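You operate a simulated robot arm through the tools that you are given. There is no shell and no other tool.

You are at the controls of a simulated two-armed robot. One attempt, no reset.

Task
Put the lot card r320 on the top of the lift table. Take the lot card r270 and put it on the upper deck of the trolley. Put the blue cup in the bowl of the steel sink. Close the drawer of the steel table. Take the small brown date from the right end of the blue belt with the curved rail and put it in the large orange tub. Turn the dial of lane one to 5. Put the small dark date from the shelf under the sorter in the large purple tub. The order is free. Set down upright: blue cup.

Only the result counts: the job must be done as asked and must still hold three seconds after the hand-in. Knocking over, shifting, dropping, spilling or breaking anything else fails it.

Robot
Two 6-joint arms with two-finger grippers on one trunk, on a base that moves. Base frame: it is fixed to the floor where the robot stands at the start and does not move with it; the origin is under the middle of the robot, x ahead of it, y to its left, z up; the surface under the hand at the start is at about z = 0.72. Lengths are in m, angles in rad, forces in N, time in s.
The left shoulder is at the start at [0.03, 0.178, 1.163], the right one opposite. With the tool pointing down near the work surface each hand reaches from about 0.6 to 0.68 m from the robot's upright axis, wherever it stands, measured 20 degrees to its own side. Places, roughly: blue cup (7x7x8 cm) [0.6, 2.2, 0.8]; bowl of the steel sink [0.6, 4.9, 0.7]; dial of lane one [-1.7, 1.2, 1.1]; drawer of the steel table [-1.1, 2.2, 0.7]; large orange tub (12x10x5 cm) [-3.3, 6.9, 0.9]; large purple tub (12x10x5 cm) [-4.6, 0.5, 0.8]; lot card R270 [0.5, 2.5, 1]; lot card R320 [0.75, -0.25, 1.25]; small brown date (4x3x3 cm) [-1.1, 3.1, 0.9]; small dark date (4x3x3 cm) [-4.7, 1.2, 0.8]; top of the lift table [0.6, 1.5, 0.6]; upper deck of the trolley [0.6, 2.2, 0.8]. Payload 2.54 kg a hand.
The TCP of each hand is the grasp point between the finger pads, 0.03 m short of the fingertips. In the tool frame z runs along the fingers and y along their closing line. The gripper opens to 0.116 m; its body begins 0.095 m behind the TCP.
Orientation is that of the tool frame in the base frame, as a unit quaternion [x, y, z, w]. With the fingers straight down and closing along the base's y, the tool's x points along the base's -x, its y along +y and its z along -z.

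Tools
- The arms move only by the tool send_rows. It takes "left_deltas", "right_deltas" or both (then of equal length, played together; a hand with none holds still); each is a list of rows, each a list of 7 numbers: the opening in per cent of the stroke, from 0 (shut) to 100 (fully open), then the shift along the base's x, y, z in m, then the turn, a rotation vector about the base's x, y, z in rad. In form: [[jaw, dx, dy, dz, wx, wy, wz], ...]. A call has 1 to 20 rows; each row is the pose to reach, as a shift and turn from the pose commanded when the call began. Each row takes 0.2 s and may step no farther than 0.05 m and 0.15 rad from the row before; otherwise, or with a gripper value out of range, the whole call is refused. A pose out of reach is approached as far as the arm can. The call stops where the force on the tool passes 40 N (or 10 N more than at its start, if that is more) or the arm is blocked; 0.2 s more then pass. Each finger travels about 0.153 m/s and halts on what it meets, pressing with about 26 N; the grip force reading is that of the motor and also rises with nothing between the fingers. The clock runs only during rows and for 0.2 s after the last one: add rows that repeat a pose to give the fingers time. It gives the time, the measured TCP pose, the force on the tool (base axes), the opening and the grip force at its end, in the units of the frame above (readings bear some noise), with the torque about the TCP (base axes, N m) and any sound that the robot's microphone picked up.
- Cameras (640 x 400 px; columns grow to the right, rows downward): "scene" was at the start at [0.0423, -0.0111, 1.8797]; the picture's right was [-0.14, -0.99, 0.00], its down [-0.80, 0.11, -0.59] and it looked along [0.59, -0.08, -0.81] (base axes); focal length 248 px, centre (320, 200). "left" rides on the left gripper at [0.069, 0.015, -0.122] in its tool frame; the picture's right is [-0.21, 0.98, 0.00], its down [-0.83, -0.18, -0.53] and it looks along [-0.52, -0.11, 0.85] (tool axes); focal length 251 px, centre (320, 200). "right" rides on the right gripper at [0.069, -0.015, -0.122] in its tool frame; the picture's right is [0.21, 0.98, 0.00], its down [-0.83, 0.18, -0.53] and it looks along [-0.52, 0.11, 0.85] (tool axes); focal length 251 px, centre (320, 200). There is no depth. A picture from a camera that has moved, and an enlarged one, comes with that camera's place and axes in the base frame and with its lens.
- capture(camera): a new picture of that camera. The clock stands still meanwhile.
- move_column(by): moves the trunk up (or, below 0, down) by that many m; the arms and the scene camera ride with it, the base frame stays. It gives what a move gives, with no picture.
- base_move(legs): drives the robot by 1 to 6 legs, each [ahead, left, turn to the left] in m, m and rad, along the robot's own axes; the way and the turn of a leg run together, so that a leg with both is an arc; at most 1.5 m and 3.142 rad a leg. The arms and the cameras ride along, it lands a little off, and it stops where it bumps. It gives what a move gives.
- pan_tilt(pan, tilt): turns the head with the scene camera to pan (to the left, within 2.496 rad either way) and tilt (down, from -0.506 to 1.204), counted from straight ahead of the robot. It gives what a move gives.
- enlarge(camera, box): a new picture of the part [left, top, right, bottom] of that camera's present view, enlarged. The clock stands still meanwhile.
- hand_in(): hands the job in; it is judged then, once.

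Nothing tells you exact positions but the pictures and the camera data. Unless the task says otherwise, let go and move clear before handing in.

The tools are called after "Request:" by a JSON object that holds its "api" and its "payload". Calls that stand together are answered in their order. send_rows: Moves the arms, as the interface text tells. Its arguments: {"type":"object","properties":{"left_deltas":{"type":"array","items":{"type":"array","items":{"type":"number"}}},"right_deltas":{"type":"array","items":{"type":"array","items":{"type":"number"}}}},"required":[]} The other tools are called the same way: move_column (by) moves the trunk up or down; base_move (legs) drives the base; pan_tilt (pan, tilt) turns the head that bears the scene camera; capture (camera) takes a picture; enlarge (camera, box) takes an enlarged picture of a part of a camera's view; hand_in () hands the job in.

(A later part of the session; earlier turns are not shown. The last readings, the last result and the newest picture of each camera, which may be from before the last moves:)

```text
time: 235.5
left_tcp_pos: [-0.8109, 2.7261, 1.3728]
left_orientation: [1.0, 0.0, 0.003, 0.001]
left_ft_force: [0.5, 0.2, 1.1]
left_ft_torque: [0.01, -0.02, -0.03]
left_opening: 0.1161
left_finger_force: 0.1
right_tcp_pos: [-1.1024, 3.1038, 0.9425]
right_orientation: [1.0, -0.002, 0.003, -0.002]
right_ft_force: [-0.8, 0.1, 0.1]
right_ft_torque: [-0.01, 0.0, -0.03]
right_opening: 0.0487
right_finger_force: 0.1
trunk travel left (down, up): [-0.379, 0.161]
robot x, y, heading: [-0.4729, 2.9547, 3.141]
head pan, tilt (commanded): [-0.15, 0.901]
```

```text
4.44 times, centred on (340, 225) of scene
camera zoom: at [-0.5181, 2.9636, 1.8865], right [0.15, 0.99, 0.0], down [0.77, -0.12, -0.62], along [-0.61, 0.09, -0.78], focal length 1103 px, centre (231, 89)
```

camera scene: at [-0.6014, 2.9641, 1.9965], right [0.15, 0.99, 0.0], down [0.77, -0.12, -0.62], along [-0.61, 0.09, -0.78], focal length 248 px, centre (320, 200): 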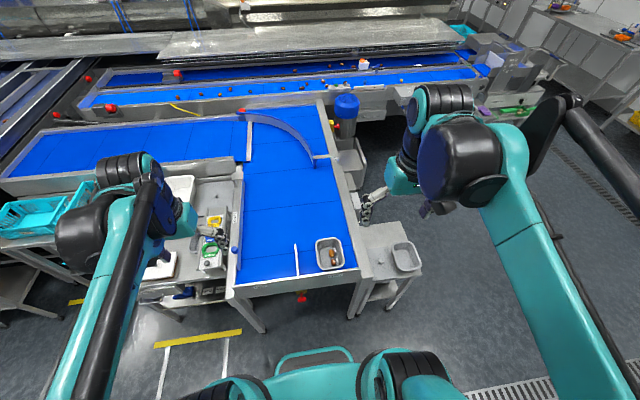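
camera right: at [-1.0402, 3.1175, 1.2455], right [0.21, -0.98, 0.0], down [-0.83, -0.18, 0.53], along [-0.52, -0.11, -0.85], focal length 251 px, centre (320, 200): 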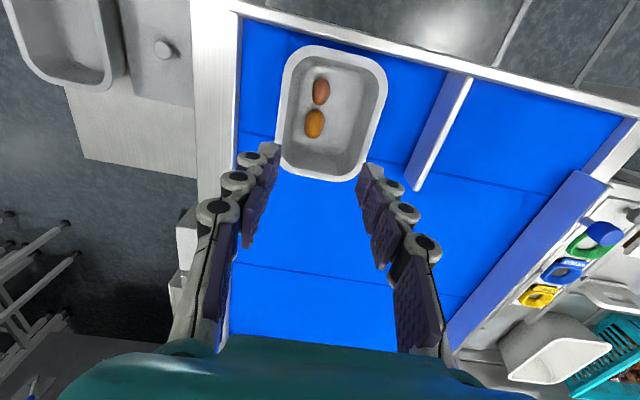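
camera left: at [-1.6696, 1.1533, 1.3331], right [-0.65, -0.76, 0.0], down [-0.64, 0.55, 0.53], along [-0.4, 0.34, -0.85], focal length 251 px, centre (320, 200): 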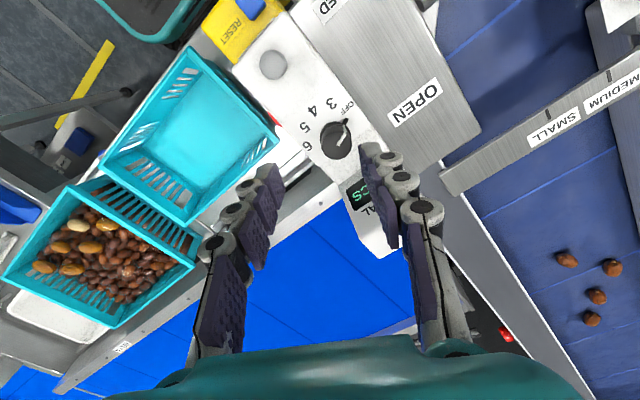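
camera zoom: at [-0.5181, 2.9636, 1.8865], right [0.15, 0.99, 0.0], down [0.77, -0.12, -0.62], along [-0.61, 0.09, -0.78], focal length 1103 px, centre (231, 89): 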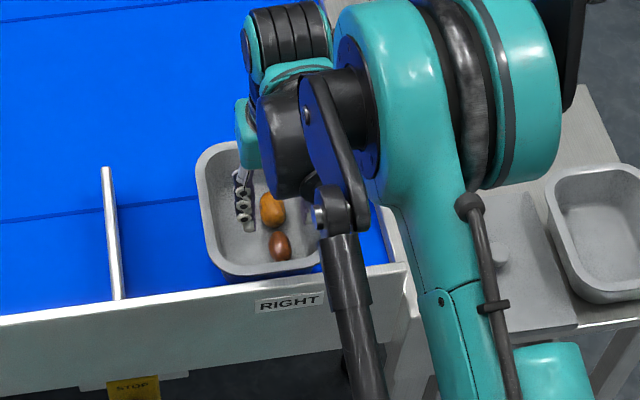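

Brown date at [-1.1025, 3.103]; I narrow the opening to ~38 mm, bias 3 mm away from the tray wall, and descend in steps.

Request:
{"api": "send_rows", "payload": {"right_deltas": [[33, 0.002, -0.003, 0, 0, 0, 0], [33, 0.002, -0.003, -0.025, 0, 0, 0], [33, 0.002, -0.003, -0.045, 0, 0, 0], [33, 0.002, -0.003, -0.058, 0, 0, 0]]}}

Request:
{"api": "enlarge", "payload": {"camera": "right", "box": [220, 60, 420, 240]}}

```text
time: 236.5
left_tcp_pos: [-0.8106, 2.7263, 1.3733]
left_orientation: [1.0, 0.0, 0.003, 0.002]
left_ft_force: [-1.0, -0.1, -0.2]
left_ft_torque: [0.03, 0.02, 0.02]
left_opening: 0.1159
left_finger_force: 0.0
right_tcp_pos: [-1.0987, 3.0978, 0.8831]
right_orientation: [1.0, -0.002, 0.001, -0.001]
right_ft_force: [-1.6, -0.3, 3.0]
right_ft_torque: [-0.08, 0.07, 0.0]
right_opening: 0.0387
right_finger_force: 0.4
trunk travel left (down, up): [-0.379, 0.161]
robot x, y, heading: [-0.4721, 2.9506, 3.138]
head pan, tilt (commanded): [-0.15, 0.901]
```

```text
2.22 times, centred on (320, 150) of right
camera zoom: at [-1.0307, 3.113, 1.0072], right [0.21, -0.98, 0.0], down [-0.83, -0.18, 0.53], along [-0.52, -0.11, -0.85], focal length 559 px, centre (320, 311)
```

zoom: 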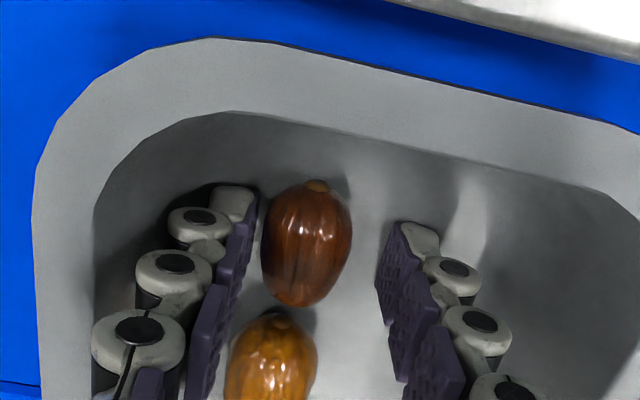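

Nearly there; I lower another centimetre and close on the date.

Request:
{"api": "send_rows", "payload": {"right_deltas": [[32, 0, -0.001, -0.006, 0, 0, 0], [31, 0, -0.001, -0.011, 0, 0, 0]]}}

Request:
{"api": "enlarge", "payload": {"camera": "right", "box": [220, 60, 420, 240]}}

```text
time: 236.9
left_tcp_pos: [-0.8082, 2.7248, 1.3737]
left_orientation: [1.0, -0.001, 0.003, 0.001]
left_ft_force: [-0.1, -0.3, -1.0]
left_ft_torque: [0.0, -0.04, -0.02]
left_opening: 0.116
left_finger_force: 0.0
right_tcp_pos: [-1.0989, 3.0968, 0.8836]
right_orientation: [1.0, -0.002, 0.001, -0.002]
right_ft_force: [3.2, -3.4, 29.7]
right_ft_torque: [-0.27, -0.13, -0.03]
right_opening: 0.0226
right_finger_force: 26.0
trunk travel left (down, up): [-0.379, 0.161]
robot x, y, heading: [-0.4725, 2.9538, 3.142]
head pan, tilt (commanded): [-0.15, 0.901]
stopped in row 2 (right hand): the force on the tool passed its limit at 55 N (the readings are from after the stop); the commanded pose is now the measured one
```

```text
2.22 times, centred on (320, 150) of right
camera zoom: at [-1.03, 3.1112, 1.0065], right [0.21, -0.98, 0.0], down [-0.83, -0.18, 0.53], along [-0.52, -0.11, -0.85], focal length 559 px, centre (320, 311)
```

zoom: 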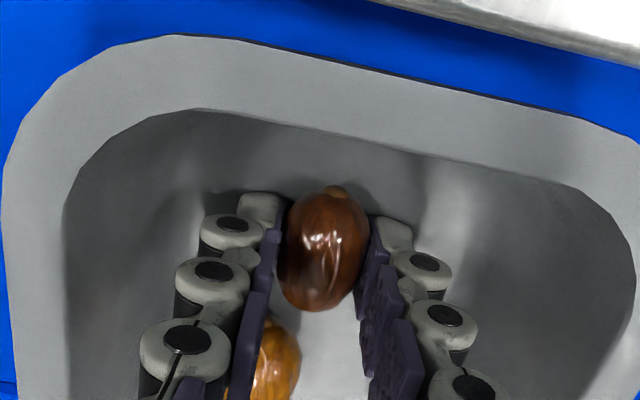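

The fingertips touched the tray floor and the fingers have closed on the date (22.6 mm, 26 N). I keep the grip and lift gently.

Request:
{"api": "send_rows", "payload": {"right_deltas": [[8, 0, 0, 0.002, 0, 0, 0], [5, 0, 0, 0.004, 0, 0, 0], [5, 0, 0, 0.015, 0, 0, 0], [5, 0, 0, 0.04, 0, 0, 0], [5, 0, 0, 0.07, 0, 0, 0], [5, 0, 0, 0.1, 0, 0, 0]]}}

Request:
{"api": "enlarge", "payload": {"camera": "right", "box": [200, 40, 440, 260]}}

Request:
{"api": "enlarge", "payload": {"camera": "scene", "box": [290, 180, 390, 270]}}

```text
time: 238.3
left_tcp_pos: [-0.8107, 2.7264, 1.3737]
left_orientation: [1.0, -0.001, 0.004, 0.001]
left_ft_force: [0.8, -0.3, 0.5]
left_ft_torque: [0.01, 0.03, 0.01]
left_opening: 0.1158
left_finger_force: 0.0
right_tcp_pos: [-1.099, 3.0973, 0.984]
right_orientation: [1.0, -0.002, 0.001, -0.002]
right_ft_force: [0.2, 0.3, -0.2]
right_ft_torque: [0.01, 0.06, 0.0]
right_opening: 0.0232
right_finger_force: 11.5
trunk travel left (down, up): [-0.379, 0.161]
robot x, y, heading: [-0.4709, 2.9531, 3.141]
head pan, tilt (commanded): [-0.15, 0.901]
```

```text
1.82 times, centred on (320, 150) of right
camera zoom: at [-1.0304, 3.1109, 1.1059], right [0.21, -0.98, 0.0], down [-0.83, -0.18, 0.53], along [-0.52, -0.11, -0.85], focal length 457 px, centre (320, 291)
```

zoom: 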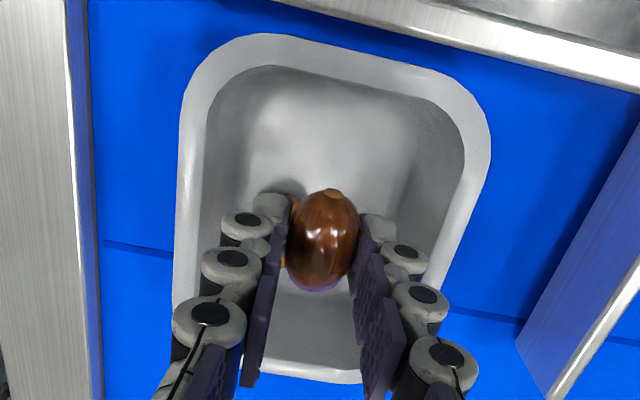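

```text
4.44 times, centred on (340, 225) of scene
camera zoom: at [-0.517, 2.9633, 1.8865], right [0.15, 0.99, 0.0], down [0.77, -0.12, -0.62], along [-0.61, 0.09, -0.78], focal length 1103 px, centre (231, 89)
```

zoom: 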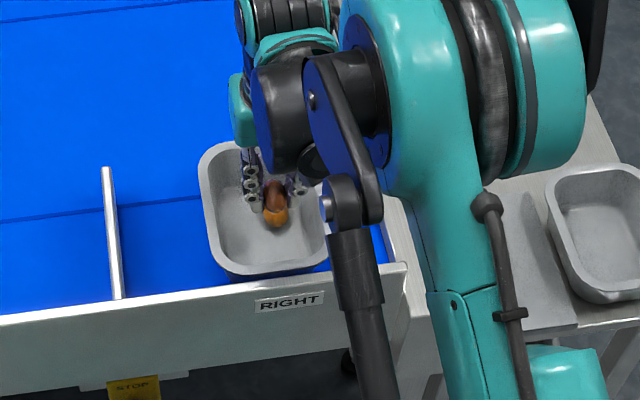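

The small brown date is held and the amber one stays in the tray. I raise and tuck the right hand for the drive to the orange tub.

Request:
{"api": "send_rows", "payload": {"right_deltas": [[5, 0, 0, 0.04, 0, 0, 0], [5, 0, 0, 0.08, 0, 0, 0], [5, 0, 0, 0.12, 0, 0, 0], [5, 0, 0, 0.16, 0, 0, 0], [5, 0.03, 0, 0.19, 0, 0, 0], [5, 0.06, 0, 0.22, 0, 0, 0], [5, 0.09, 0, 0.25, 0, 0, 0], [5, 0.12, 0, 0.28, 0, 0, 0], [5, 0.15, 0, 0.31, 0, 0, 0], [5, 0.18, 0, 0.34, 0, 0, 0], [5, 0.21, 0, 0.37, 0, 0, 0], [5, 0.25, 0, 0.38, 0, 0, 0]]}}

Request:
{"api": "capture", "payload": {"camera": "right"}}

Request:
{"api": "enlarge", "payload": {"camera": "scene", "box": [290, 180, 390, 270]}}

```text
time: 240.9
left_tcp_pos: [-0.8099, 2.7258, 1.3729]
left_orientation: [1.0, -0.001, 0.003, 0.001]
left_ft_force: [0.1, 0.4, 0.0]
left_ft_torque: [0.02, 0.06, -0.04]
left_opening: 0.116
left_finger_force: 0.1
right_tcp_pos: [-0.8482, 3.0959, 1.3613]
right_orientation: [1.0, -0.001, 0.0, -0.002]
right_ft_force: [0.6, 0.0, 0.5]
right_ft_torque: [0.02, 0.07, 0.01]
right_opening: 0.0232
right_finger_force: 11.8
trunk travel left (down, up): [-0.379, 0.161]
robot x, y, heading: [-0.4692, 2.956, 3.139]
head pan, tilt (commanded): [-0.15, 0.901]
```

```text
taken
camera right: at [-0.7777, 3.1111, 1.4832], right [0.21, -0.98, 0.0], down [-0.83, -0.18, 0.53], along [-0.52, -0.11, -0.85], focal length 251 px, centre (320, 200)
```

right: 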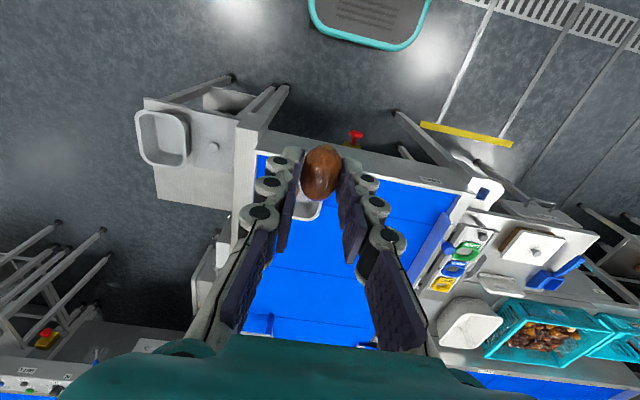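

```text
4.44 times, centred on (340, 225) of scene
camera zoom: at [-0.5147, 2.9638, 1.8865], right [0.15, 0.99, 0.0], down [0.77, -0.12, -0.62], along [-0.62, 0.09, -0.78], focal length 1103 px, centre (231, 89)
```

zoom: 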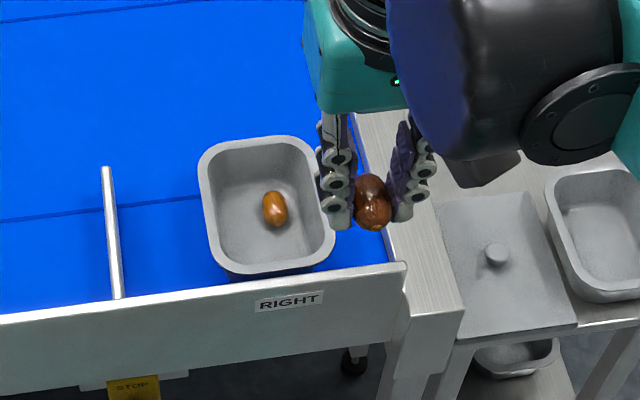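

The tray is undisturbed apart from the removed date. I strafe along the aisle toward the far tables, then look down the row.

Request:
{"api": "base_move", "payload": {"legs": [[0.0, -1.45, 0], [0.0, -1.45, 0.003]]}}

Request:
{"api": "pan_tilt", "payload": {"pan": -0.5, "tilt": 0.4}}

Request:
{"api": "capture", "payload": {"camera": "scene"}}

Request:
{"api": "enlarge", "payload": {"camera": "scene", "box": [260, 100, 460, 240]}}

```text
time: 255.0
left_tcp_pos: [-0.7852, 5.6591, 1.3715]
left_orientation: [1.0, -0.013, 0.003, 0.001]
left_ft_force: [0.2, -0.4, -0.6]
left_ft_torque: [-0.02, -0.05, 0.0]
left_opening: 0.1157
left_finger_force: 0.1
right_tcp_pos: [-0.8163, 6.0297, 1.3597]
right_orientation: [1.0, -0.013, 0.0, -0.003]
right_ft_force: [-0.3, -0.4, -0.6]
right_ft_torque: [0.0, -0.01, 0.02]
right_opening: 0.0228
right_finger_force: 11.9
trunk travel left (down, up): [-0.379, 0.161]
robot x, y, heading: [-0.4424, 5.8764, 3.12]
head pan, tilt (commanded): [-0.15, 0.901]
```

```text
time: 256.0
left_tcp_pos: [-0.7856, 5.658, 1.3724]
left_orientation: [1.0, -0.013, 0.003, 0.002]
left_ft_force: [0.3, 0.8, -0.7]
left_ft_torque: [-0.02, 0.03, -0.01]
left_opening: 0.1158
left_finger_force: 0.0
right_tcp_pos: [-0.8155, 6.0292, 1.3609]
right_orientation: [1.0, -0.014, 0.001, -0.002]
right_ft_force: [0.6, -1.0, 0.4]
right_ft_torque: [0.0, 0.0, 0.0]
right_opening: 0.0232
right_finger_force: 11.8
trunk travel left (down, up): [-0.379, 0.161]
robot x, y, heading: [-0.439, 5.8734, 3.115]
head pan, tilt (commanded): [-0.499, 0.4]
```

```text
taken
camera scene: at [-0.4926, 5.9214, 1.9294], right [0.5, 0.87, 0.0], down [0.34, -0.2, -0.92], along [-0.8, 0.46, -0.39], focal length 248 px, centre (320, 200)
```

scene: 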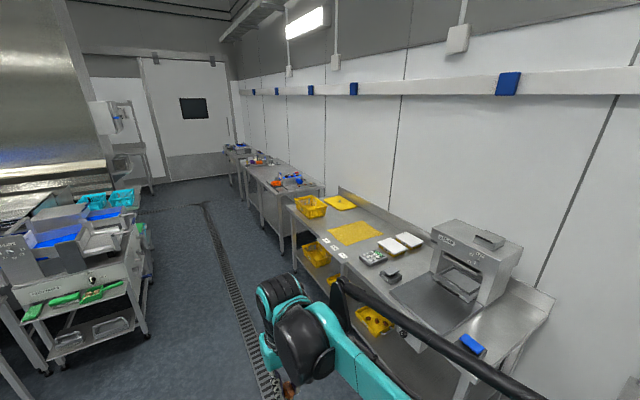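

```text
2.86 times, centred on (360, 170) of scene
camera zoom: at [-0.4926, 5.9214, 1.9294], right [0.5, 0.87, 0.0], down [0.34, -0.2, -0.92], along [-0.8, 0.46, -0.39], focal length 709 px, centre (206, 286)
```

zoom: 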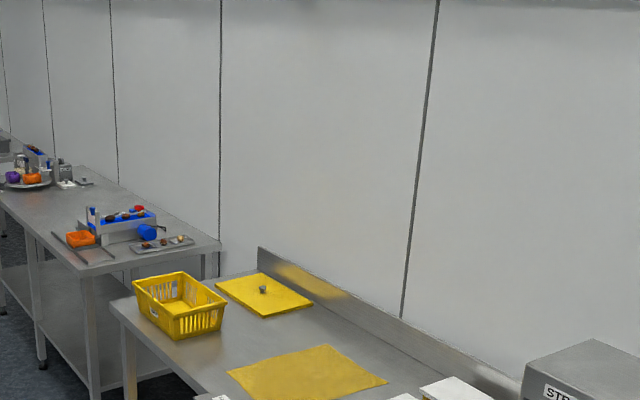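

I see the orange tub on the second table at about [-3.4, 6.94]. The lane between is clear; I drive down it and turn to face the table.

Request:
{"api": "base_move", "payload": {"legs": [[0.0, -0.13, 0.025], [1.4, 0, 0], [1.35, 0, 0]]}}

Request:
{"api": "pan_tilt", "payload": {"pan": -1.4, "tilt": 0.7}}

Request:
{"api": "capture", "payload": {"camera": "scene"}}

```text
time: 270.3
left_tcp_pos: [-3.5541, 5.8531, 1.3724]
left_orientation: [1.0, -0.013, 0.004, 0.002]
left_ft_force: [-0.3, 0.6, -0.2]
left_ft_torque: [0.03, 0.01, 0.01]
left_opening: 0.116
left_finger_force: 0.1
right_tcp_pos: [-3.5855, 6.2262, 1.3598]
right_orientation: [1.0, -0.013, 0.002, -0.002]
right_ft_force: [0.8, 0.4, 0.0]
right_ft_torque: [0.03, 0.02, 0.0]
right_opening: 0.0232
right_finger_force: 12.1
trunk travel left (down, up): [-0.379, 0.161]
robot x, y, heading: [-3.2095, 6.077, 3.116]
head pan, tilt (commanded): [-0.499, 0.4]
```

```text
time: 271.5
left_tcp_pos: [-3.5564, 5.8551, 1.3731]
left_orientation: [1.0, -0.012, 0.003, 0.0]
left_ft_force: [0.4, 1.1, -0.1]
left_ft_torque: [0.05, 0.0, 0.03]
left_opening: 0.1162
left_finger_force: 0.2
right_tcp_pos: [-3.5863, 6.2251, 1.3597]
right_orientation: [1.0, -0.014, 0.002, -0.003]
right_ft_force: [-0.4, 0.0, 0.3]
right_ft_torque: [-0.01, 0.0, 0.04]
right_opening: 0.0229
right_finger_force: 11.3
trunk travel left (down, up): [-0.379, 0.161]
robot x, y, heading: [-3.2114, 6.0757, 3.116]
head pan, tilt (commanded): [-1.4, 0.7]
```

```text
taken
camera scene: at [-3.1952, 6.1557, 1.9026], right [0.99, 0.15, 0.0], down [0.09, -0.64, -0.77], along [-0.11, 0.76, -0.64], focal length 248 px, centre (320, 200)
```

scene: 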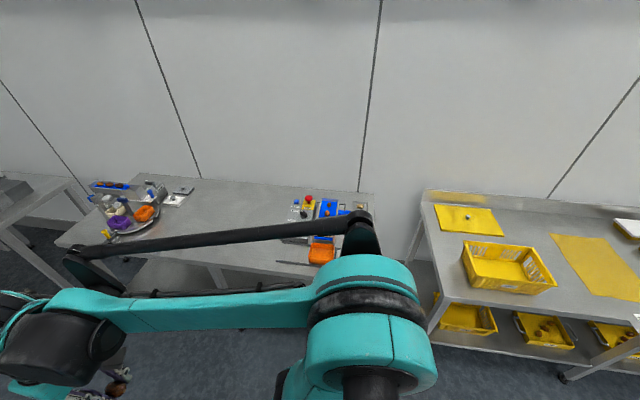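

The orange tub is ahead to my right. I turn to face the table.

Request:
{"api": "base_move", "payload": {"legs": [[0, 0, -1.545]]}}

Request:
{"api": "pan_tilt", "payload": {"pan": 0.0, "tilt": 0.75}}

Request:
{"api": "capture", "payload": {"camera": "scene"}}

Request:
{"api": "capture", "payload": {"camera": "left"}}

Request:
{"api": "capture", "payload": {"camera": "right"}}

```text
time: 275.6
left_tcp_pos: [-3.4408, 6.4107, 1.3733]
left_orientation: [0.709, -0.705, 0.002, 0.002]
left_ft_force: [0.1, 0.2, 0.7]
left_ft_torque: [0.01, -0.01, 0.03]
left_opening: 0.1161
left_finger_force: 0.1
right_tcp_pos: [-3.0716, 6.451, 1.3613]
right_orientation: [0.708, -0.706, 0.003, -0.002]
right_ft_force: [-0.4, 0.3, -0.4]
right_ft_torque: [0.03, -0.01, 0.01]
right_opening: 0.0229
right_finger_force: 12.1
trunk travel left (down, up): [-0.379, 0.161]
robot x, y, heading: [-3.2127, 6.0747, 1.574]
head pan, tilt (commanded): [-1.4, 0.7]
```

```text
time: 277.2
left_tcp_pos: [-3.4422, 6.4109, 1.3735]
left_orientation: [0.709, -0.706, 0.002, 0.003]
left_ft_force: [0.3, 0.8, 0.2]
left_ft_torque: [0.02, 0.03, -0.01]
left_opening: 0.116
left_finger_force: 0.1
right_tcp_pos: [-3.0685, 6.4522, 1.3601]
right_orientation: [0.708, -0.706, 0.003, -0.001]
right_ft_force: [0.1, -0.6, 0.6]
right_ft_torque: [-0.01, -0.02, 0.0]
right_opening: 0.0231
right_finger_force: 11.7
trunk travel left (down, up): [-0.379, 0.161]
robot x, y, heading: [-3.2115, 6.0736, 1.583]
head pan, tilt (commanded): [0.0, 0.75]
```

```text
taken
camera scene: at [-3.2126, 6.1255, 1.8983], right [1.0, 0.0, 0.0], down [0.0, -0.68, -0.73], along [0.0, 0.73, -0.68], focal length 248 px, centre (320, 200)
```

scene: 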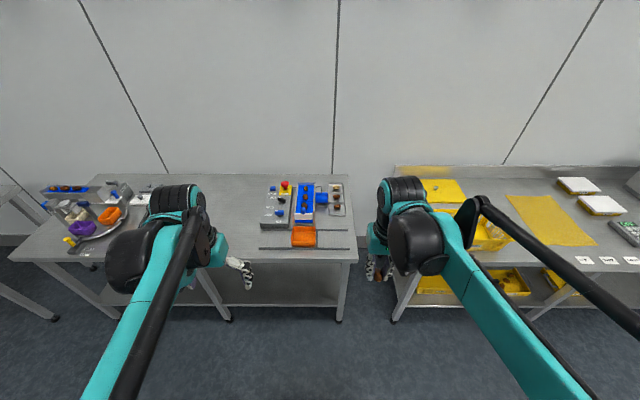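

```text
taken
camera left: at [-3.4558, 6.3426, 1.4956], right [-0.98, 0.21, 0.0], down [0.18, 0.83, 0.53], along [0.11, 0.52, -0.85], focal length 251 px, centre (320, 200)
```

left: 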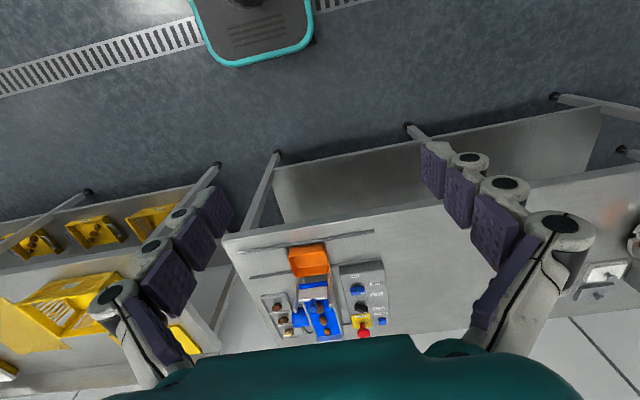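

```text
taken
camera right: at [-3.0559, 6.3828, 1.4824], right [-0.98, -0.22, 0.0], down [-0.19, 0.83, 0.53], along [-0.11, 0.52, -0.85], focal length 251 px, centre (320, 200)
```

right: 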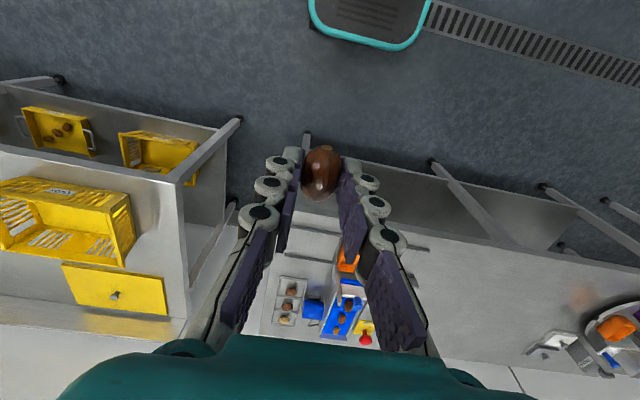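

The large orange tub is at about [-3.29, 6.93] at the end of a small blue chute. I zoom in.

Request:
{"api": "enlarge", "payload": {"camera": "scene", "box": [240, 170, 370, 260]}}

Request:
{"api": "enlarge", "payload": {"camera": "left", "box": [230, 220, 410, 350]}}

Request:
{"api": "enlarge", "payload": {"camera": "scene", "box": [30, 160, 170, 260]}}

```text
4.44 times, centred on (305, 215) of scene
camera zoom: at [-3.2126, 6.1255, 1.8983], right [1.0, 0.0, 0.0], down [0.0, -0.68, -0.73], along [0.0, 0.73, -0.68], focal length 1103 px, centre (387, 133)
```

zoom: 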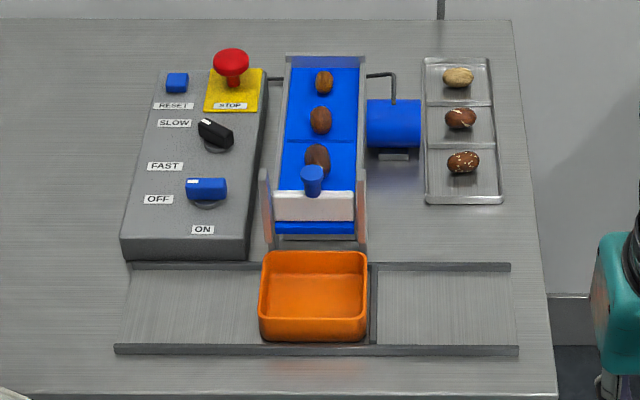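

```text
3.08 times, centred on (320, 285) of left
camera zoom: at [-3.4558, 6.3426, 1.4956], right [-0.98, 0.21, 0.0], down [0.18, 0.83, 0.53], along [0.11, 0.52, -0.85], focal length 774 px, centre (320, -62)
```

zoom: 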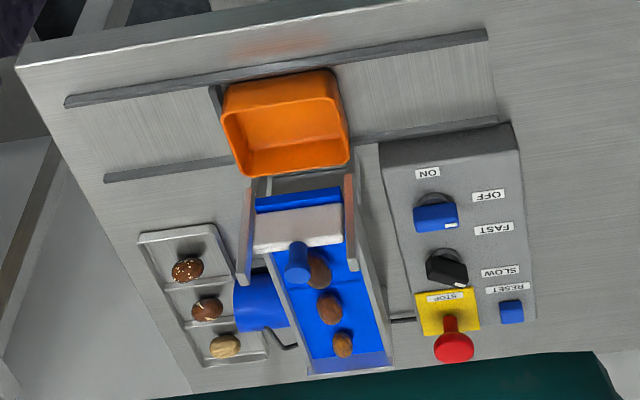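

```text
4.00 times, centred on (100, 210) of scene
camera zoom: at [-3.2126, 6.1255, 1.8983], right [1.0, 0.0, 0.0], down [0.0, -0.68, -0.73], along [0.0, 0.73, -0.68], focal length 992 px, centre (1200, 160)
```

zoom: 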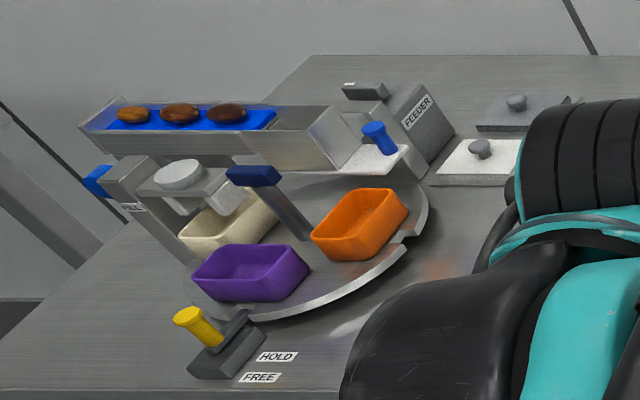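

The tub (12×10 cm, rim z≈0.91) sits between slide rails at [-3.296, 6.93], with a chute and peg just behind it. I position the base so the right hand comes down slightly in front of its centre.

Request:
{"api": "base_move", "payload": {"legs": [[0, 0.23, -0.008], [0.21, 0, 0]]}}

Request:
{"api": "send_rows", "payload": {"right_deltas": [[0, 0, 0.03, -0.03, 0, 0, 0], [0, 0, 0.06, -0.06, 0, 0, 0], [0, 0, 0.09, -0.09, 0, 0, 0], [0, 0, 0.12, -0.12, 0, 0, 0], [0, 0, 0.15, -0.15, 0, 0, 0], [0, 0, 0.18, -0.18, 0, 0, 0], [0, 0, 0.21, -0.2, 0, 0, 0]]}}

Request:
{"api": "capture", "payload": {"camera": "right"}}

Request:
{"api": "enlarge", "payload": {"camera": "scene", "box": [300, 130, 440, 250]}}

```text
time: 280.2
left_tcp_pos: [-3.6665, 6.6286, 1.3721]
left_orientation: [-0.705, 0.709, -0.002, -0.003]
left_ft_force: [0.8, -0.4, 0.6]
left_ft_torque: [-0.02, -0.03, 0.0]
left_opening: 0.1159
left_finger_force: 0.0
right_tcp_pos: [-3.2958, 6.6651, 1.3607]
right_orientation: [-0.704, 0.71, -0.003, 0.001]
right_ft_force: [-0.1, -0.4, -0.4]
right_ft_torque: [-0.02, 0.0, -0.02]
right_opening: 0.0231
right_finger_force: 12.0
trunk travel left (down, up): [-0.379, 0.161]
robot x, y, heading: [-3.4427, 6.2927, 1.562]
head pan, tilt (commanded): [0.0, 0.75]
```

```text
time: 281.8
left_tcp_pos: [-3.6671, 6.6307, 1.3721]
left_orientation: [-0.705, 0.71, -0.002, -0.004]
left_ft_force: [-0.4, -0.3, -0.6]
left_ft_torque: [-0.04, -0.02, 0.01]
left_opening: 0.1157
left_finger_force: 0.1
right_tcp_pos: [-3.2949, 6.879, 1.1553]
right_orientation: [-0.704, 0.71, -0.004, 0.001]
right_ft_force: [-0.7, 0.5, -0.2]
right_ft_torque: [-0.05, 0.0, -0.02]
right_opening: 0.0232
right_finger_force: 11.7
trunk travel left (down, up): [-0.379, 0.161]
robot x, y, heading: [-3.4403, 6.2912, 1.565]
head pan, tilt (commanded): [0.0, 0.75]
```

```text
taken
camera right: at [-3.2808, 6.8103, 1.2778], right [-0.98, -0.21, 0.0], down [-0.18, 0.83, 0.53], along [-0.11, 0.52, -0.85], focal length 251 px, centre (320, 200)
```

right: 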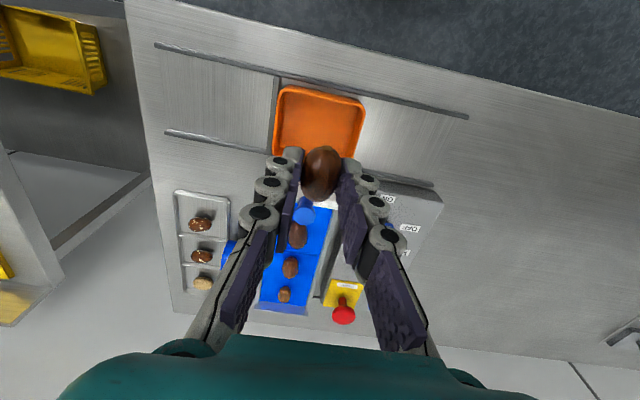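

```text
3.33 times, centred on (370, 190) of scene
camera zoom: at [-3.4411, 6.3432, 1.8983], right [1.0, -0.01, 0.0], down [0.0, -0.68, -0.73], along [0.01, 0.73, -0.68], focal length 827 px, centre (153, 233)
```

zoom: 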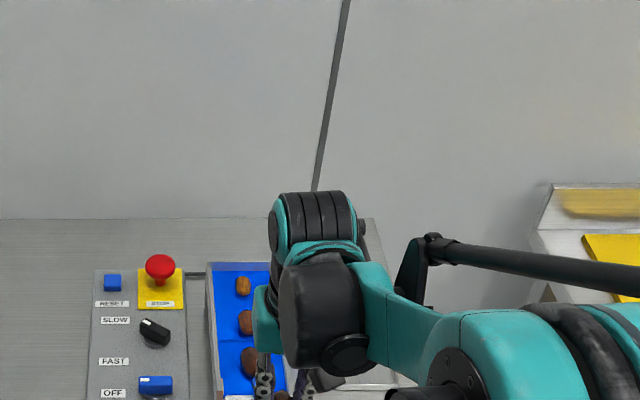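

Tub centre reads [-3.2975, 6.908] from the wrist camera. I align and descend to just above the tub.

Request:
{"api": "send_rows", "payload": {"right_deltas": [[0, -0.001, 0.01, -0.03, 0, 0, 0], [0, -0.002, 0.02, -0.07, 0, 0, 0], [0, -0.002, 0.024, -0.11, 0, 0, 0], [0, -0.002, 0.024, -0.15, 0, 0, 0]]}}

Request:
{"api": "capture", "payload": {"camera": "right"}}

Request:
{"api": "enlarge", "payload": {"camera": "left", "box": [60, 150, 320, 330]}}

```text
time: 282.8
left_tcp_pos: [-3.6669, 6.6315, 1.372]
left_orientation: [-0.705, 0.709, -0.002, -0.004]
left_ft_force: [0.5, -0.4, -0.2]
left_ft_torque: [0.01, 0.02, 0.02]
left_opening: 0.1161
left_finger_force: 0.0
right_tcp_pos: [-3.2989, 6.9024, 1.0075]
right_orientation: [-0.704, 0.71, -0.003, 0.001]
right_ft_force: [0.0, -0.1, 0.3]
right_ft_torque: [-0.03, -0.01, -0.01]
right_opening: 0.023
right_finger_force: 11.6
trunk travel left (down, up): [-0.379, 0.161]
robot x, y, heading: [-3.4433, 6.2868, 1.558]
head pan, tilt (commanded): [0.0, 0.75]
```

```text
taken
camera right: at [-3.285, 6.8343, 1.1304], right [-0.98, -0.21, 0.0], down [-0.18, 0.83, 0.53], along [-0.11, 0.52, -0.85], focal length 251 px, centre (320, 200)
```

right: 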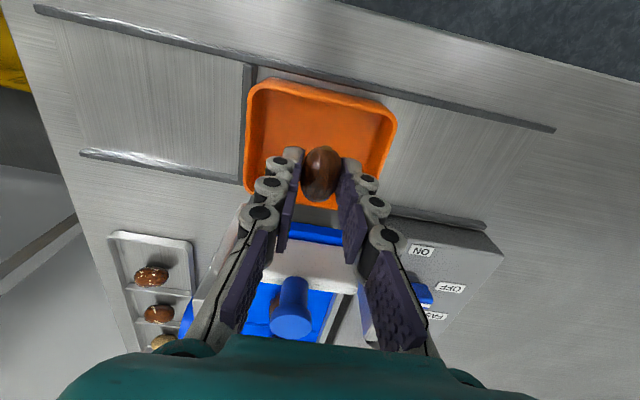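

```text
2.22 times, centred on (190, 240) of left
camera zoom: at [-3.6816, 6.5624, 1.4953], right [-0.98, 0.22, 0.0], down [0.19, 0.83, 0.53], along [0.12, 0.51, -0.85], focal length 559 px, centre (609, 111)
```

zoom: 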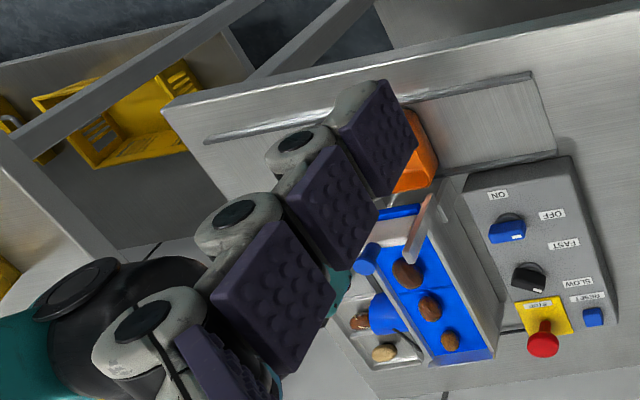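

The date is right over the tub. I lower into the tub opening.

Request:
{"api": "send_rows", "payload": {"right_deltas": [[0, 0, 0, -0.025, 0, 0, 0], [0, 0, 0, -0.05, 0, 0, 0], [0, 0, 0, -0.07, 0, 0, 0]]}}

Request:
{"api": "capture", "payload": {"camera": "right"}}

```text
time: 283.6
left_tcp_pos: [-3.6662, 6.6289, 1.3722]
left_orientation: [-0.705, 0.709, -0.002, -0.003]
left_ft_force: [0.2, -0.3, -0.5]
left_ft_torque: [0.0, 0.0, -0.01]
left_opening: 0.1159
left_finger_force: 0.0
right_tcp_pos: [-3.298, 6.8992, 0.9394]
right_orientation: [-0.704, 0.71, -0.002, 0.001]
right_ft_force: [0.0, -0.4, 0.0]
right_ft_torque: [0.0, 0.0, 0.02]
right_opening: 0.0229
right_finger_force: 11.6
trunk travel left (down, up): [-0.379, 0.161]
robot x, y, heading: [-3.4412, 6.2878, 1.564]
head pan, tilt (commanded): [0.0, 0.75]
```

```text
taken
camera right: at [-3.2843, 6.8307, 1.062], right [-0.98, -0.21, 0.0], down [-0.18, 0.83, 0.53], along [-0.11, 0.52, -0.85], focal length 251 px, centre (320, 200)
```

right: 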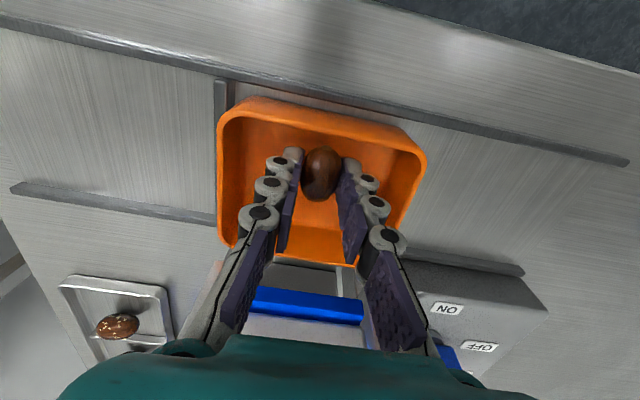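

The date is within the rim. I lower a further 1.5 cm and open slightly.

Request:
{"api": "send_rows", "payload": {"right_deltas": [[0, 0, 0.003, -0.008, 0, 0, 0], [0, 0, 0.003, -0.016, 0, 0, 0], [15, 0, 0.003, -0.016, 0, 0, 0], [28, 0, 0.003, -0.016, 0, 0, 0], [35, 0, 0.003, -0.016, 0, 0, 0], [35, 0, 0.003, -0.016, 0, 0, 0]]}}

Request:
{"api": "capture", "payload": {"camera": "right"}}

```text
time: 285.0
left_tcp_pos: [-3.6669, 6.6282, 1.3724]
left_orientation: [-0.705, 0.709, -0.001, -0.004]
left_ft_force: [-0.3, 0.1, -0.1]
left_ft_torque: [0.01, 0.0, 0.0]
left_opening: 0.1159
left_finger_force: 0.0
right_tcp_pos: [-3.2987, 6.9015, 0.9242]
right_orientation: [-0.704, 0.711, -0.002, 0.001]
right_ft_force: [-0.7, 0.2, 0.2]
right_ft_torque: [0.03, 0.01, 0.02]
right_opening: 0.0406
right_finger_force: 0.2
trunk travel left (down, up): [-0.379, 0.161]
robot x, y, heading: [-3.4442, 6.2894, 1.564]
head pan, tilt (commanded): [0.0, 0.75]
```

```text
taken
camera right: at [-3.2845, 6.8336, 1.0463], right [-0.98, -0.21, 0.0], down [-0.18, 0.83, 0.53], along [-0.11, 0.52, -0.85], focal length 251 px, centre (320, 200)
```

right: 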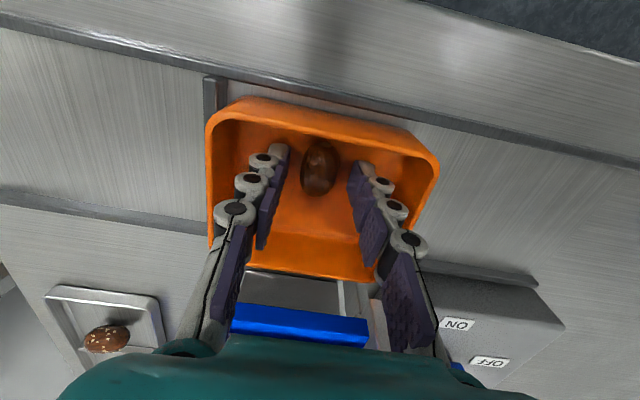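

The date lies in the orange tub. I raise the hand straight up and confirm.

Request:
{"api": "send_rows", "payload": {"right_deltas": [[35, 0, 0, 0.02, 0, 0, 0], [35, 0, 0, 0.05, 0, 0, 0], [35, 0, 0, 0.09, 0, 0, 0], [35, 0, -0.01, 0.13, 0, 0, 0], [40, 0, -0.03, 0.17, 0, 0, 0], [50, 0, -0.05, 0.21, 0, 0, 0], [60, 0, -0.08, 0.24, 0, 0, 0], [70, 0, -0.11, 0.27, 0, 0, 0], [80, 0, -0.14, 0.3, 0, 0, 0], [90, 0, -0.17, 0.33, 0, 0, 0], [100, 0, -0.2, 0.36, 0, 0, 0], [100, 0, -0.23, 0.39, 0, 0, 0], [100, 0, -0.26, 0.42, 0, 0, 0]]}}

Request:
{"api": "capture", "payload": {"camera": "scene"}}

Request:
{"api": "enlarge", "payload": {"camera": "right", "box": [230, 160, 410, 290]}}

```text
time: 287.8
left_tcp_pos: [-3.6662, 6.6257, 1.3735]
left_orientation: [-0.705, 0.709, -0.001, -0.002]
left_ft_force: [0.0, -0.7, 0.3]
left_ft_torque: [0.03, 0.0, -0.03]
left_opening: 0.1159
left_finger_force: 0.1
right_tcp_pos: [-3.2996, 6.6399, 1.3447]
right_orientation: [-0.704, 0.71, -0.003, 0.001]
right_ft_force: [1.0, -0.4, -0.1]
right_ft_torque: [0.05, 0.0, 0.01]
right_opening: 0.1157
right_finger_force: 0.1
trunk travel left (down, up): [-0.379, 0.161]
robot x, y, heading: [-3.4411, 6.2859, 1.564]
head pan, tilt (commanded): [0.0, 0.75]
```

```text
taken
camera scene: at [-3.441, 6.3376, 1.8984], right [1.0, -0.01, 0.0], down [0.0, -0.68, -0.73], along [0.01, 0.73, -0.68], focal length 248 px, centre (320, 200)
```

scene: 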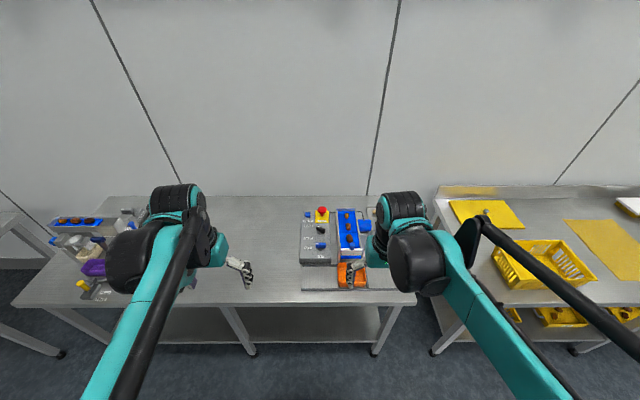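

```text
3.08 times, centred on (320, 225) of right
camera zoom: at [-3.285, 6.571, 1.4675], right [-0.98, -0.21, 0.0], down [-0.18, 0.83, 0.53], along [-0.11, 0.52, -0.85], focal length 774 px, centre (320, 123)
```

zoom: 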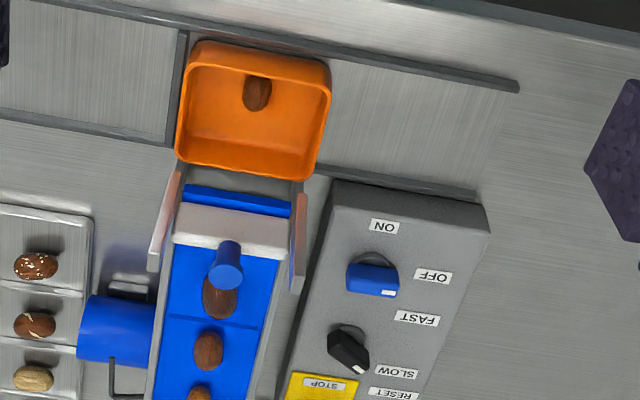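

The brown date is in the orange tub. Next is the dark date on the far side of the sorter; I back up a little and look around for the route.

Request:
{"api": "base_move", "payload": {"legs": [[-0.3, 0, 0]]}}

Request:
{"api": "pan_tilt", "payload": {"pan": 1.6, "tilt": 0.35}}

Request:
{"api": "capture", "payload": {"camera": "scene"}}

Request:
{"api": "pan_tilt", "payload": {"pan": 2.4, "tilt": 0.35}}

Request:
{"api": "capture", "payload": {"camera": "scene"}}

```text
time: 289.8
left_tcp_pos: [-3.6701, 6.3285, 1.372]
left_orientation: [0.707, -0.707, 0.001, 0.003]
left_ft_force: [0.2, 0.1, -0.2]
left_ft_torque: [0.01, -0.02, 0.02]
left_opening: 0.116
left_finger_force: 0.0
right_tcp_pos: [-3.3025, 6.3455, 1.3446]
right_orientation: [-0.707, 0.707, -0.002, 0.001]
right_ft_force: [0.6, -0.5, -0.2]
right_ft_torque: [0.02, 0.01, -0.01]
right_opening: 0.116
right_finger_force: 0.0
trunk travel left (down, up): [-0.379, 0.161]
robot x, y, heading: [-3.4432, 5.9882, 1.574]
head pan, tilt (commanded): [0.0, 0.75]
```

```text
time: 291.5
left_tcp_pos: [-3.6702, 6.3286, 1.3735]
left_orientation: [0.708, -0.706, 0.002, 0.003]
left_ft_force: [0.5, 0.1, 0.1]
left_ft_torque: [0.03, 0.01, -0.01]
left_opening: 0.1161
left_finger_force: 0.0
right_tcp_pos: [-3.302, 6.3447, 1.3441]
right_orientation: [-0.707, 0.707, -0.002, 0.001]
right_ft_force: [-0.8, -0.9, 0.0]
right_ft_torque: [-0.01, 0.0, 0.0]
right_opening: 0.1159
right_finger_force: 0.1
trunk travel left (down, up): [-0.379, 0.161]
robot x, y, heading: [-3.4444, 5.9909, 1.574]
head pan, tilt (commanded): [1.6, 0.351]
```

```text
taken
camera scene: at [-3.5356, 5.9566, 1.934], right [-0.03, 1.0, 0.0], down [0.34, 0.01, -0.94], along [-0.94, -0.03, -0.34], focal length 248 px, centre (320, 200)
```

scene: 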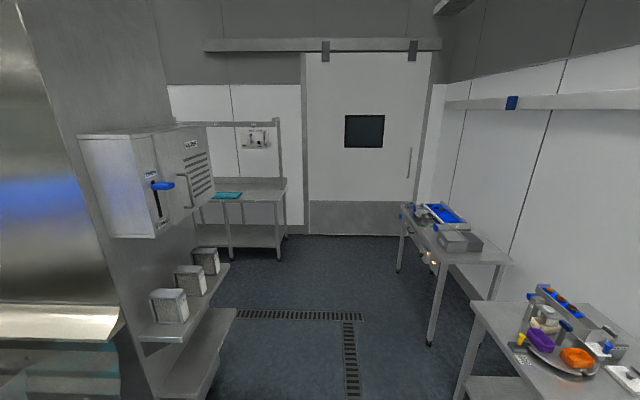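

```text
time: 292.6
left_tcp_pos: [-3.6707, 6.3284, 1.3724]
left_orientation: [0.708, -0.706, 0.001, 0.003]
left_ft_force: [-0.7, -0.3, 0.7]
left_ft_torque: [-0.03, 0.0, 0.02]
left_opening: 0.1161
left_finger_force: 0.0
right_tcp_pos: [-3.3031, 6.3459, 1.3445]
right_orientation: [-0.707, 0.707, -0.002, 0.001]
right_ft_force: [0.2, -0.9, -0.4]
right_ft_torque: [0.0, 0.0, 0.02]
right_opening: 0.116
right_finger_force: 0.1
trunk travel left (down, up): [-0.379, 0.161]
robot x, y, heading: [-3.4374, 5.9897, 1.57]
head pan, tilt (commanded): [2.4, 0.351]
```

```text
taken
camera scene: at [-3.5054, 5.891, 1.934], right [-0.74, 0.68, 0.0], down [0.23, 0.25, -0.94], along [-0.63, -0.69, -0.34], focal length 248 px, centre (320, 200)
```

scene: 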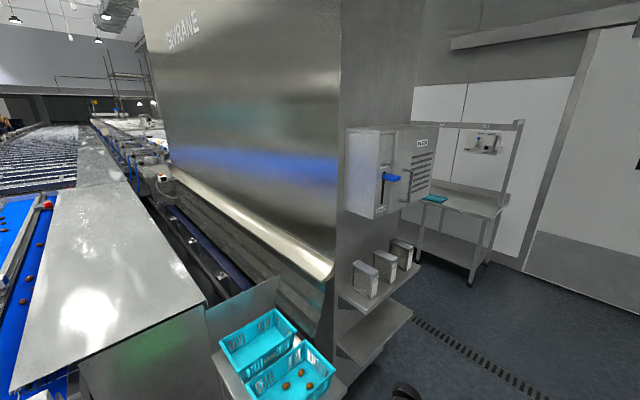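

There is a clear lane past the machine's end and around to the far side. I turn to face -x and drive along it.

Request:
{"api": "base_move", "payload": {"legs": [[0, 0, 1.567], [1.3, 0, 0], [1.25, 0, 0]]}}

Request:
{"api": "pan_tilt", "payload": {"pan": 1.5, "tilt": 0.4}}

Request:
{"api": "capture", "payload": {"camera": "scene"}}

Request:
{"api": "pan_tilt", "payload": {"pan": 0.7, "tilt": 0.4}}

Request:
{"api": "capture", "payload": {"camera": "scene"}}

```text
time: 309.0
left_tcp_pos: [-6.3488, 5.6724, 1.3714]
left_orientation: [1.0, 0.013, 0.004, 0.001]
left_ft_force: [-0.8, 0.5, -0.5]
left_ft_torque: [0.0, 0.0, 0.04]
left_opening: 0.116
left_finger_force: 0.2
right_tcp_pos: [-6.3734, 6.0395, 1.3446]
right_orientation: [1.0, 0.011, 0.001, -0.002]
right_ft_force: [-0.1, 0.5, -0.1]
right_ft_torque: [0.01, 0.0, -0.01]
right_opening: 0.1161
right_finger_force: 0.1
trunk travel left (down, up): [-0.379, 0.161]
robot x, y, heading: [-6.0159, 5.9071, -3.114]
head pan, tilt (commanded): [2.4, 0.351]
```

```text
time: 310.2
left_tcp_pos: [-6.3473, 5.6717, 1.3729]
left_orientation: [1.0, 0.013, 0.004, 0.001]
left_ft_force: [0.7, 0.2, -0.5]
left_ft_torque: [-0.01, 0.02, -0.02]
left_opening: 0.116
left_finger_force: 0.0
right_tcp_pos: [-6.3739, 6.0391, 1.3431]
right_orientation: [1.0, 0.011, 0.001, -0.003]
right_ft_force: [0.5, -0.2, -0.4]
right_ft_torque: [0.02, -0.01, -0.01]
right_opening: 0.1163
right_finger_force: 0.1
trunk travel left (down, up): [-0.379, 0.161]
robot x, y, heading: [-6.0141, 5.9122, -3.12]
head pan, tilt (commanded): [1.499, 0.4]
```

```text
taken
camera scene: at [-5.9905, 5.8156, 1.9295], right [-1.0, 0.05, 0.0], down [0.02, 0.39, -0.92], along [-0.04, -0.92, -0.39], focal length 248 px, centre (320, 200)
```

scene: 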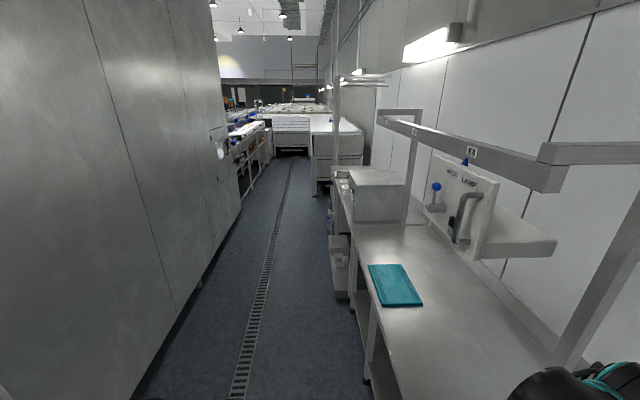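

```text
time: 311.4
left_tcp_pos: [-6.3485, 5.6726, 1.3735]
left_orientation: [1.0, 0.012, 0.005, 0.0]
left_ft_force: [0.2, -0.8, 0.4]
left_ft_torque: [0.0, 0.04, 0.0]
left_opening: 0.1161
left_finger_force: 0.1
right_tcp_pos: [-6.3744, 6.0397, 1.3435]
right_orientation: [1.0, 0.011, 0.002, -0.003]
right_ft_force: [0.7, 0.1, 0.4]
right_ft_torque: [-0.01, -0.02, 0.0]
right_opening: 0.1159
right_finger_force: 0.2
trunk travel left (down, up): [-0.379, 0.161]
robot x, y, heading: [-6.0184, 5.9082, -3.116]
head pan, tilt (commanded): [0.7, 0.4]
```

```text
taken
camera scene: at [-6.0555, 5.8466, 1.9295], right [-0.66, 0.75, 0.0], down [0.29, 0.26, -0.92], along [-0.69, -0.61, -0.39], focal length 248 px, centre (320, 200)
```

scene: 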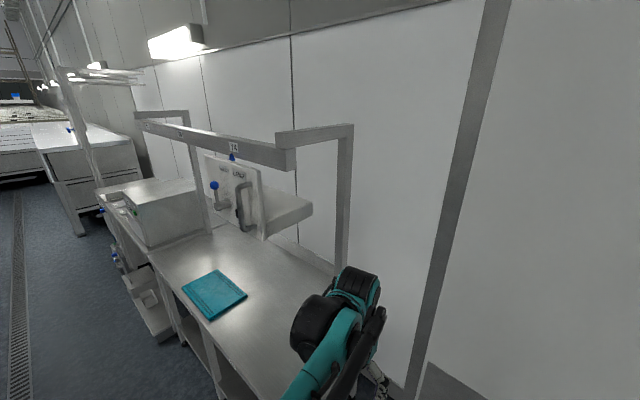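

The far aisle is about 1.5 m wide (x from -6.3 to -4.75). I back to its centre line, turn to face -y and drive down it.

Request:
{"api": "base_move", "payload": {"legs": [[-0.48, 0, 0], [0, 0, 1.545], [1.3, 0, 0], [1.2, 0, 0]]}}

Request:
{"api": "pan_tilt", "payload": {"pan": 0.25, "tilt": 0.45}}

Request:
{"api": "capture", "payload": {"camera": "scene"}}

```text
time: 329.8
left_tcp_pos: [-5.3196, 3.0836, 1.3713]
left_orientation: [0.712, 0.702, 0.003, -0.002]
left_ft_force: [-0.6, 1.2, 0.1]
left_ft_torque: [0.02, 0.04, 0.04]
left_opening: 0.1159
left_finger_force: 0.0
right_tcp_pos: [-5.6854, 3.0726, 1.3444]
right_orientation: [0.712, 0.702, -0.002, -0.003]
right_ft_force: [0.1, -0.9, -0.4]
right_ft_torque: [-0.01, -0.02, 0.01]
right_opening: 0.1158
right_finger_force: 0.1
trunk travel left (down, up): [-0.379, 0.161]
robot x, y, heading: [-5.5413, 3.4219, -1.589]
head pan, tilt (commanded): [0.7, 0.4]
```

```text
time: 330.7
left_tcp_pos: [-5.3205, 3.0845, 1.3737]
left_orientation: [0.712, 0.702, 0.003, -0.002]
left_ft_force: [0.5, 0.8, 0.3]
left_ft_torque: [-0.02, 0.0, -0.02]
left_opening: 0.1158
left_finger_force: 0.1
right_tcp_pos: [-5.6871, 3.0728, 1.3445]
right_orientation: [0.712, 0.702, -0.001, -0.003]
right_ft_force: [0.5, 0.6, 0.1]
right_ft_torque: [-0.01, 0.01, 0.02]
right_opening: 0.1161
right_finger_force: 0.1
trunk travel left (down, up): [-0.379, 0.161]
robot x, y, heading: [-5.5461, 3.4198, -1.585]
head pan, tilt (commanded): [0.25, 0.45]
```

```text
taken
camera scene: at [-5.5211, 3.3651, 1.9248], right [-0.97, -0.23, 0.0], down [-0.1, 0.42, -0.9], along [0.21, -0.88, -0.44], focal length 248 px, centre (320, 200)
```

scene: 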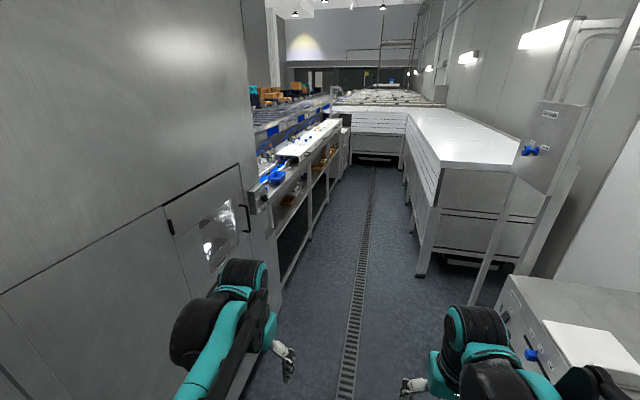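

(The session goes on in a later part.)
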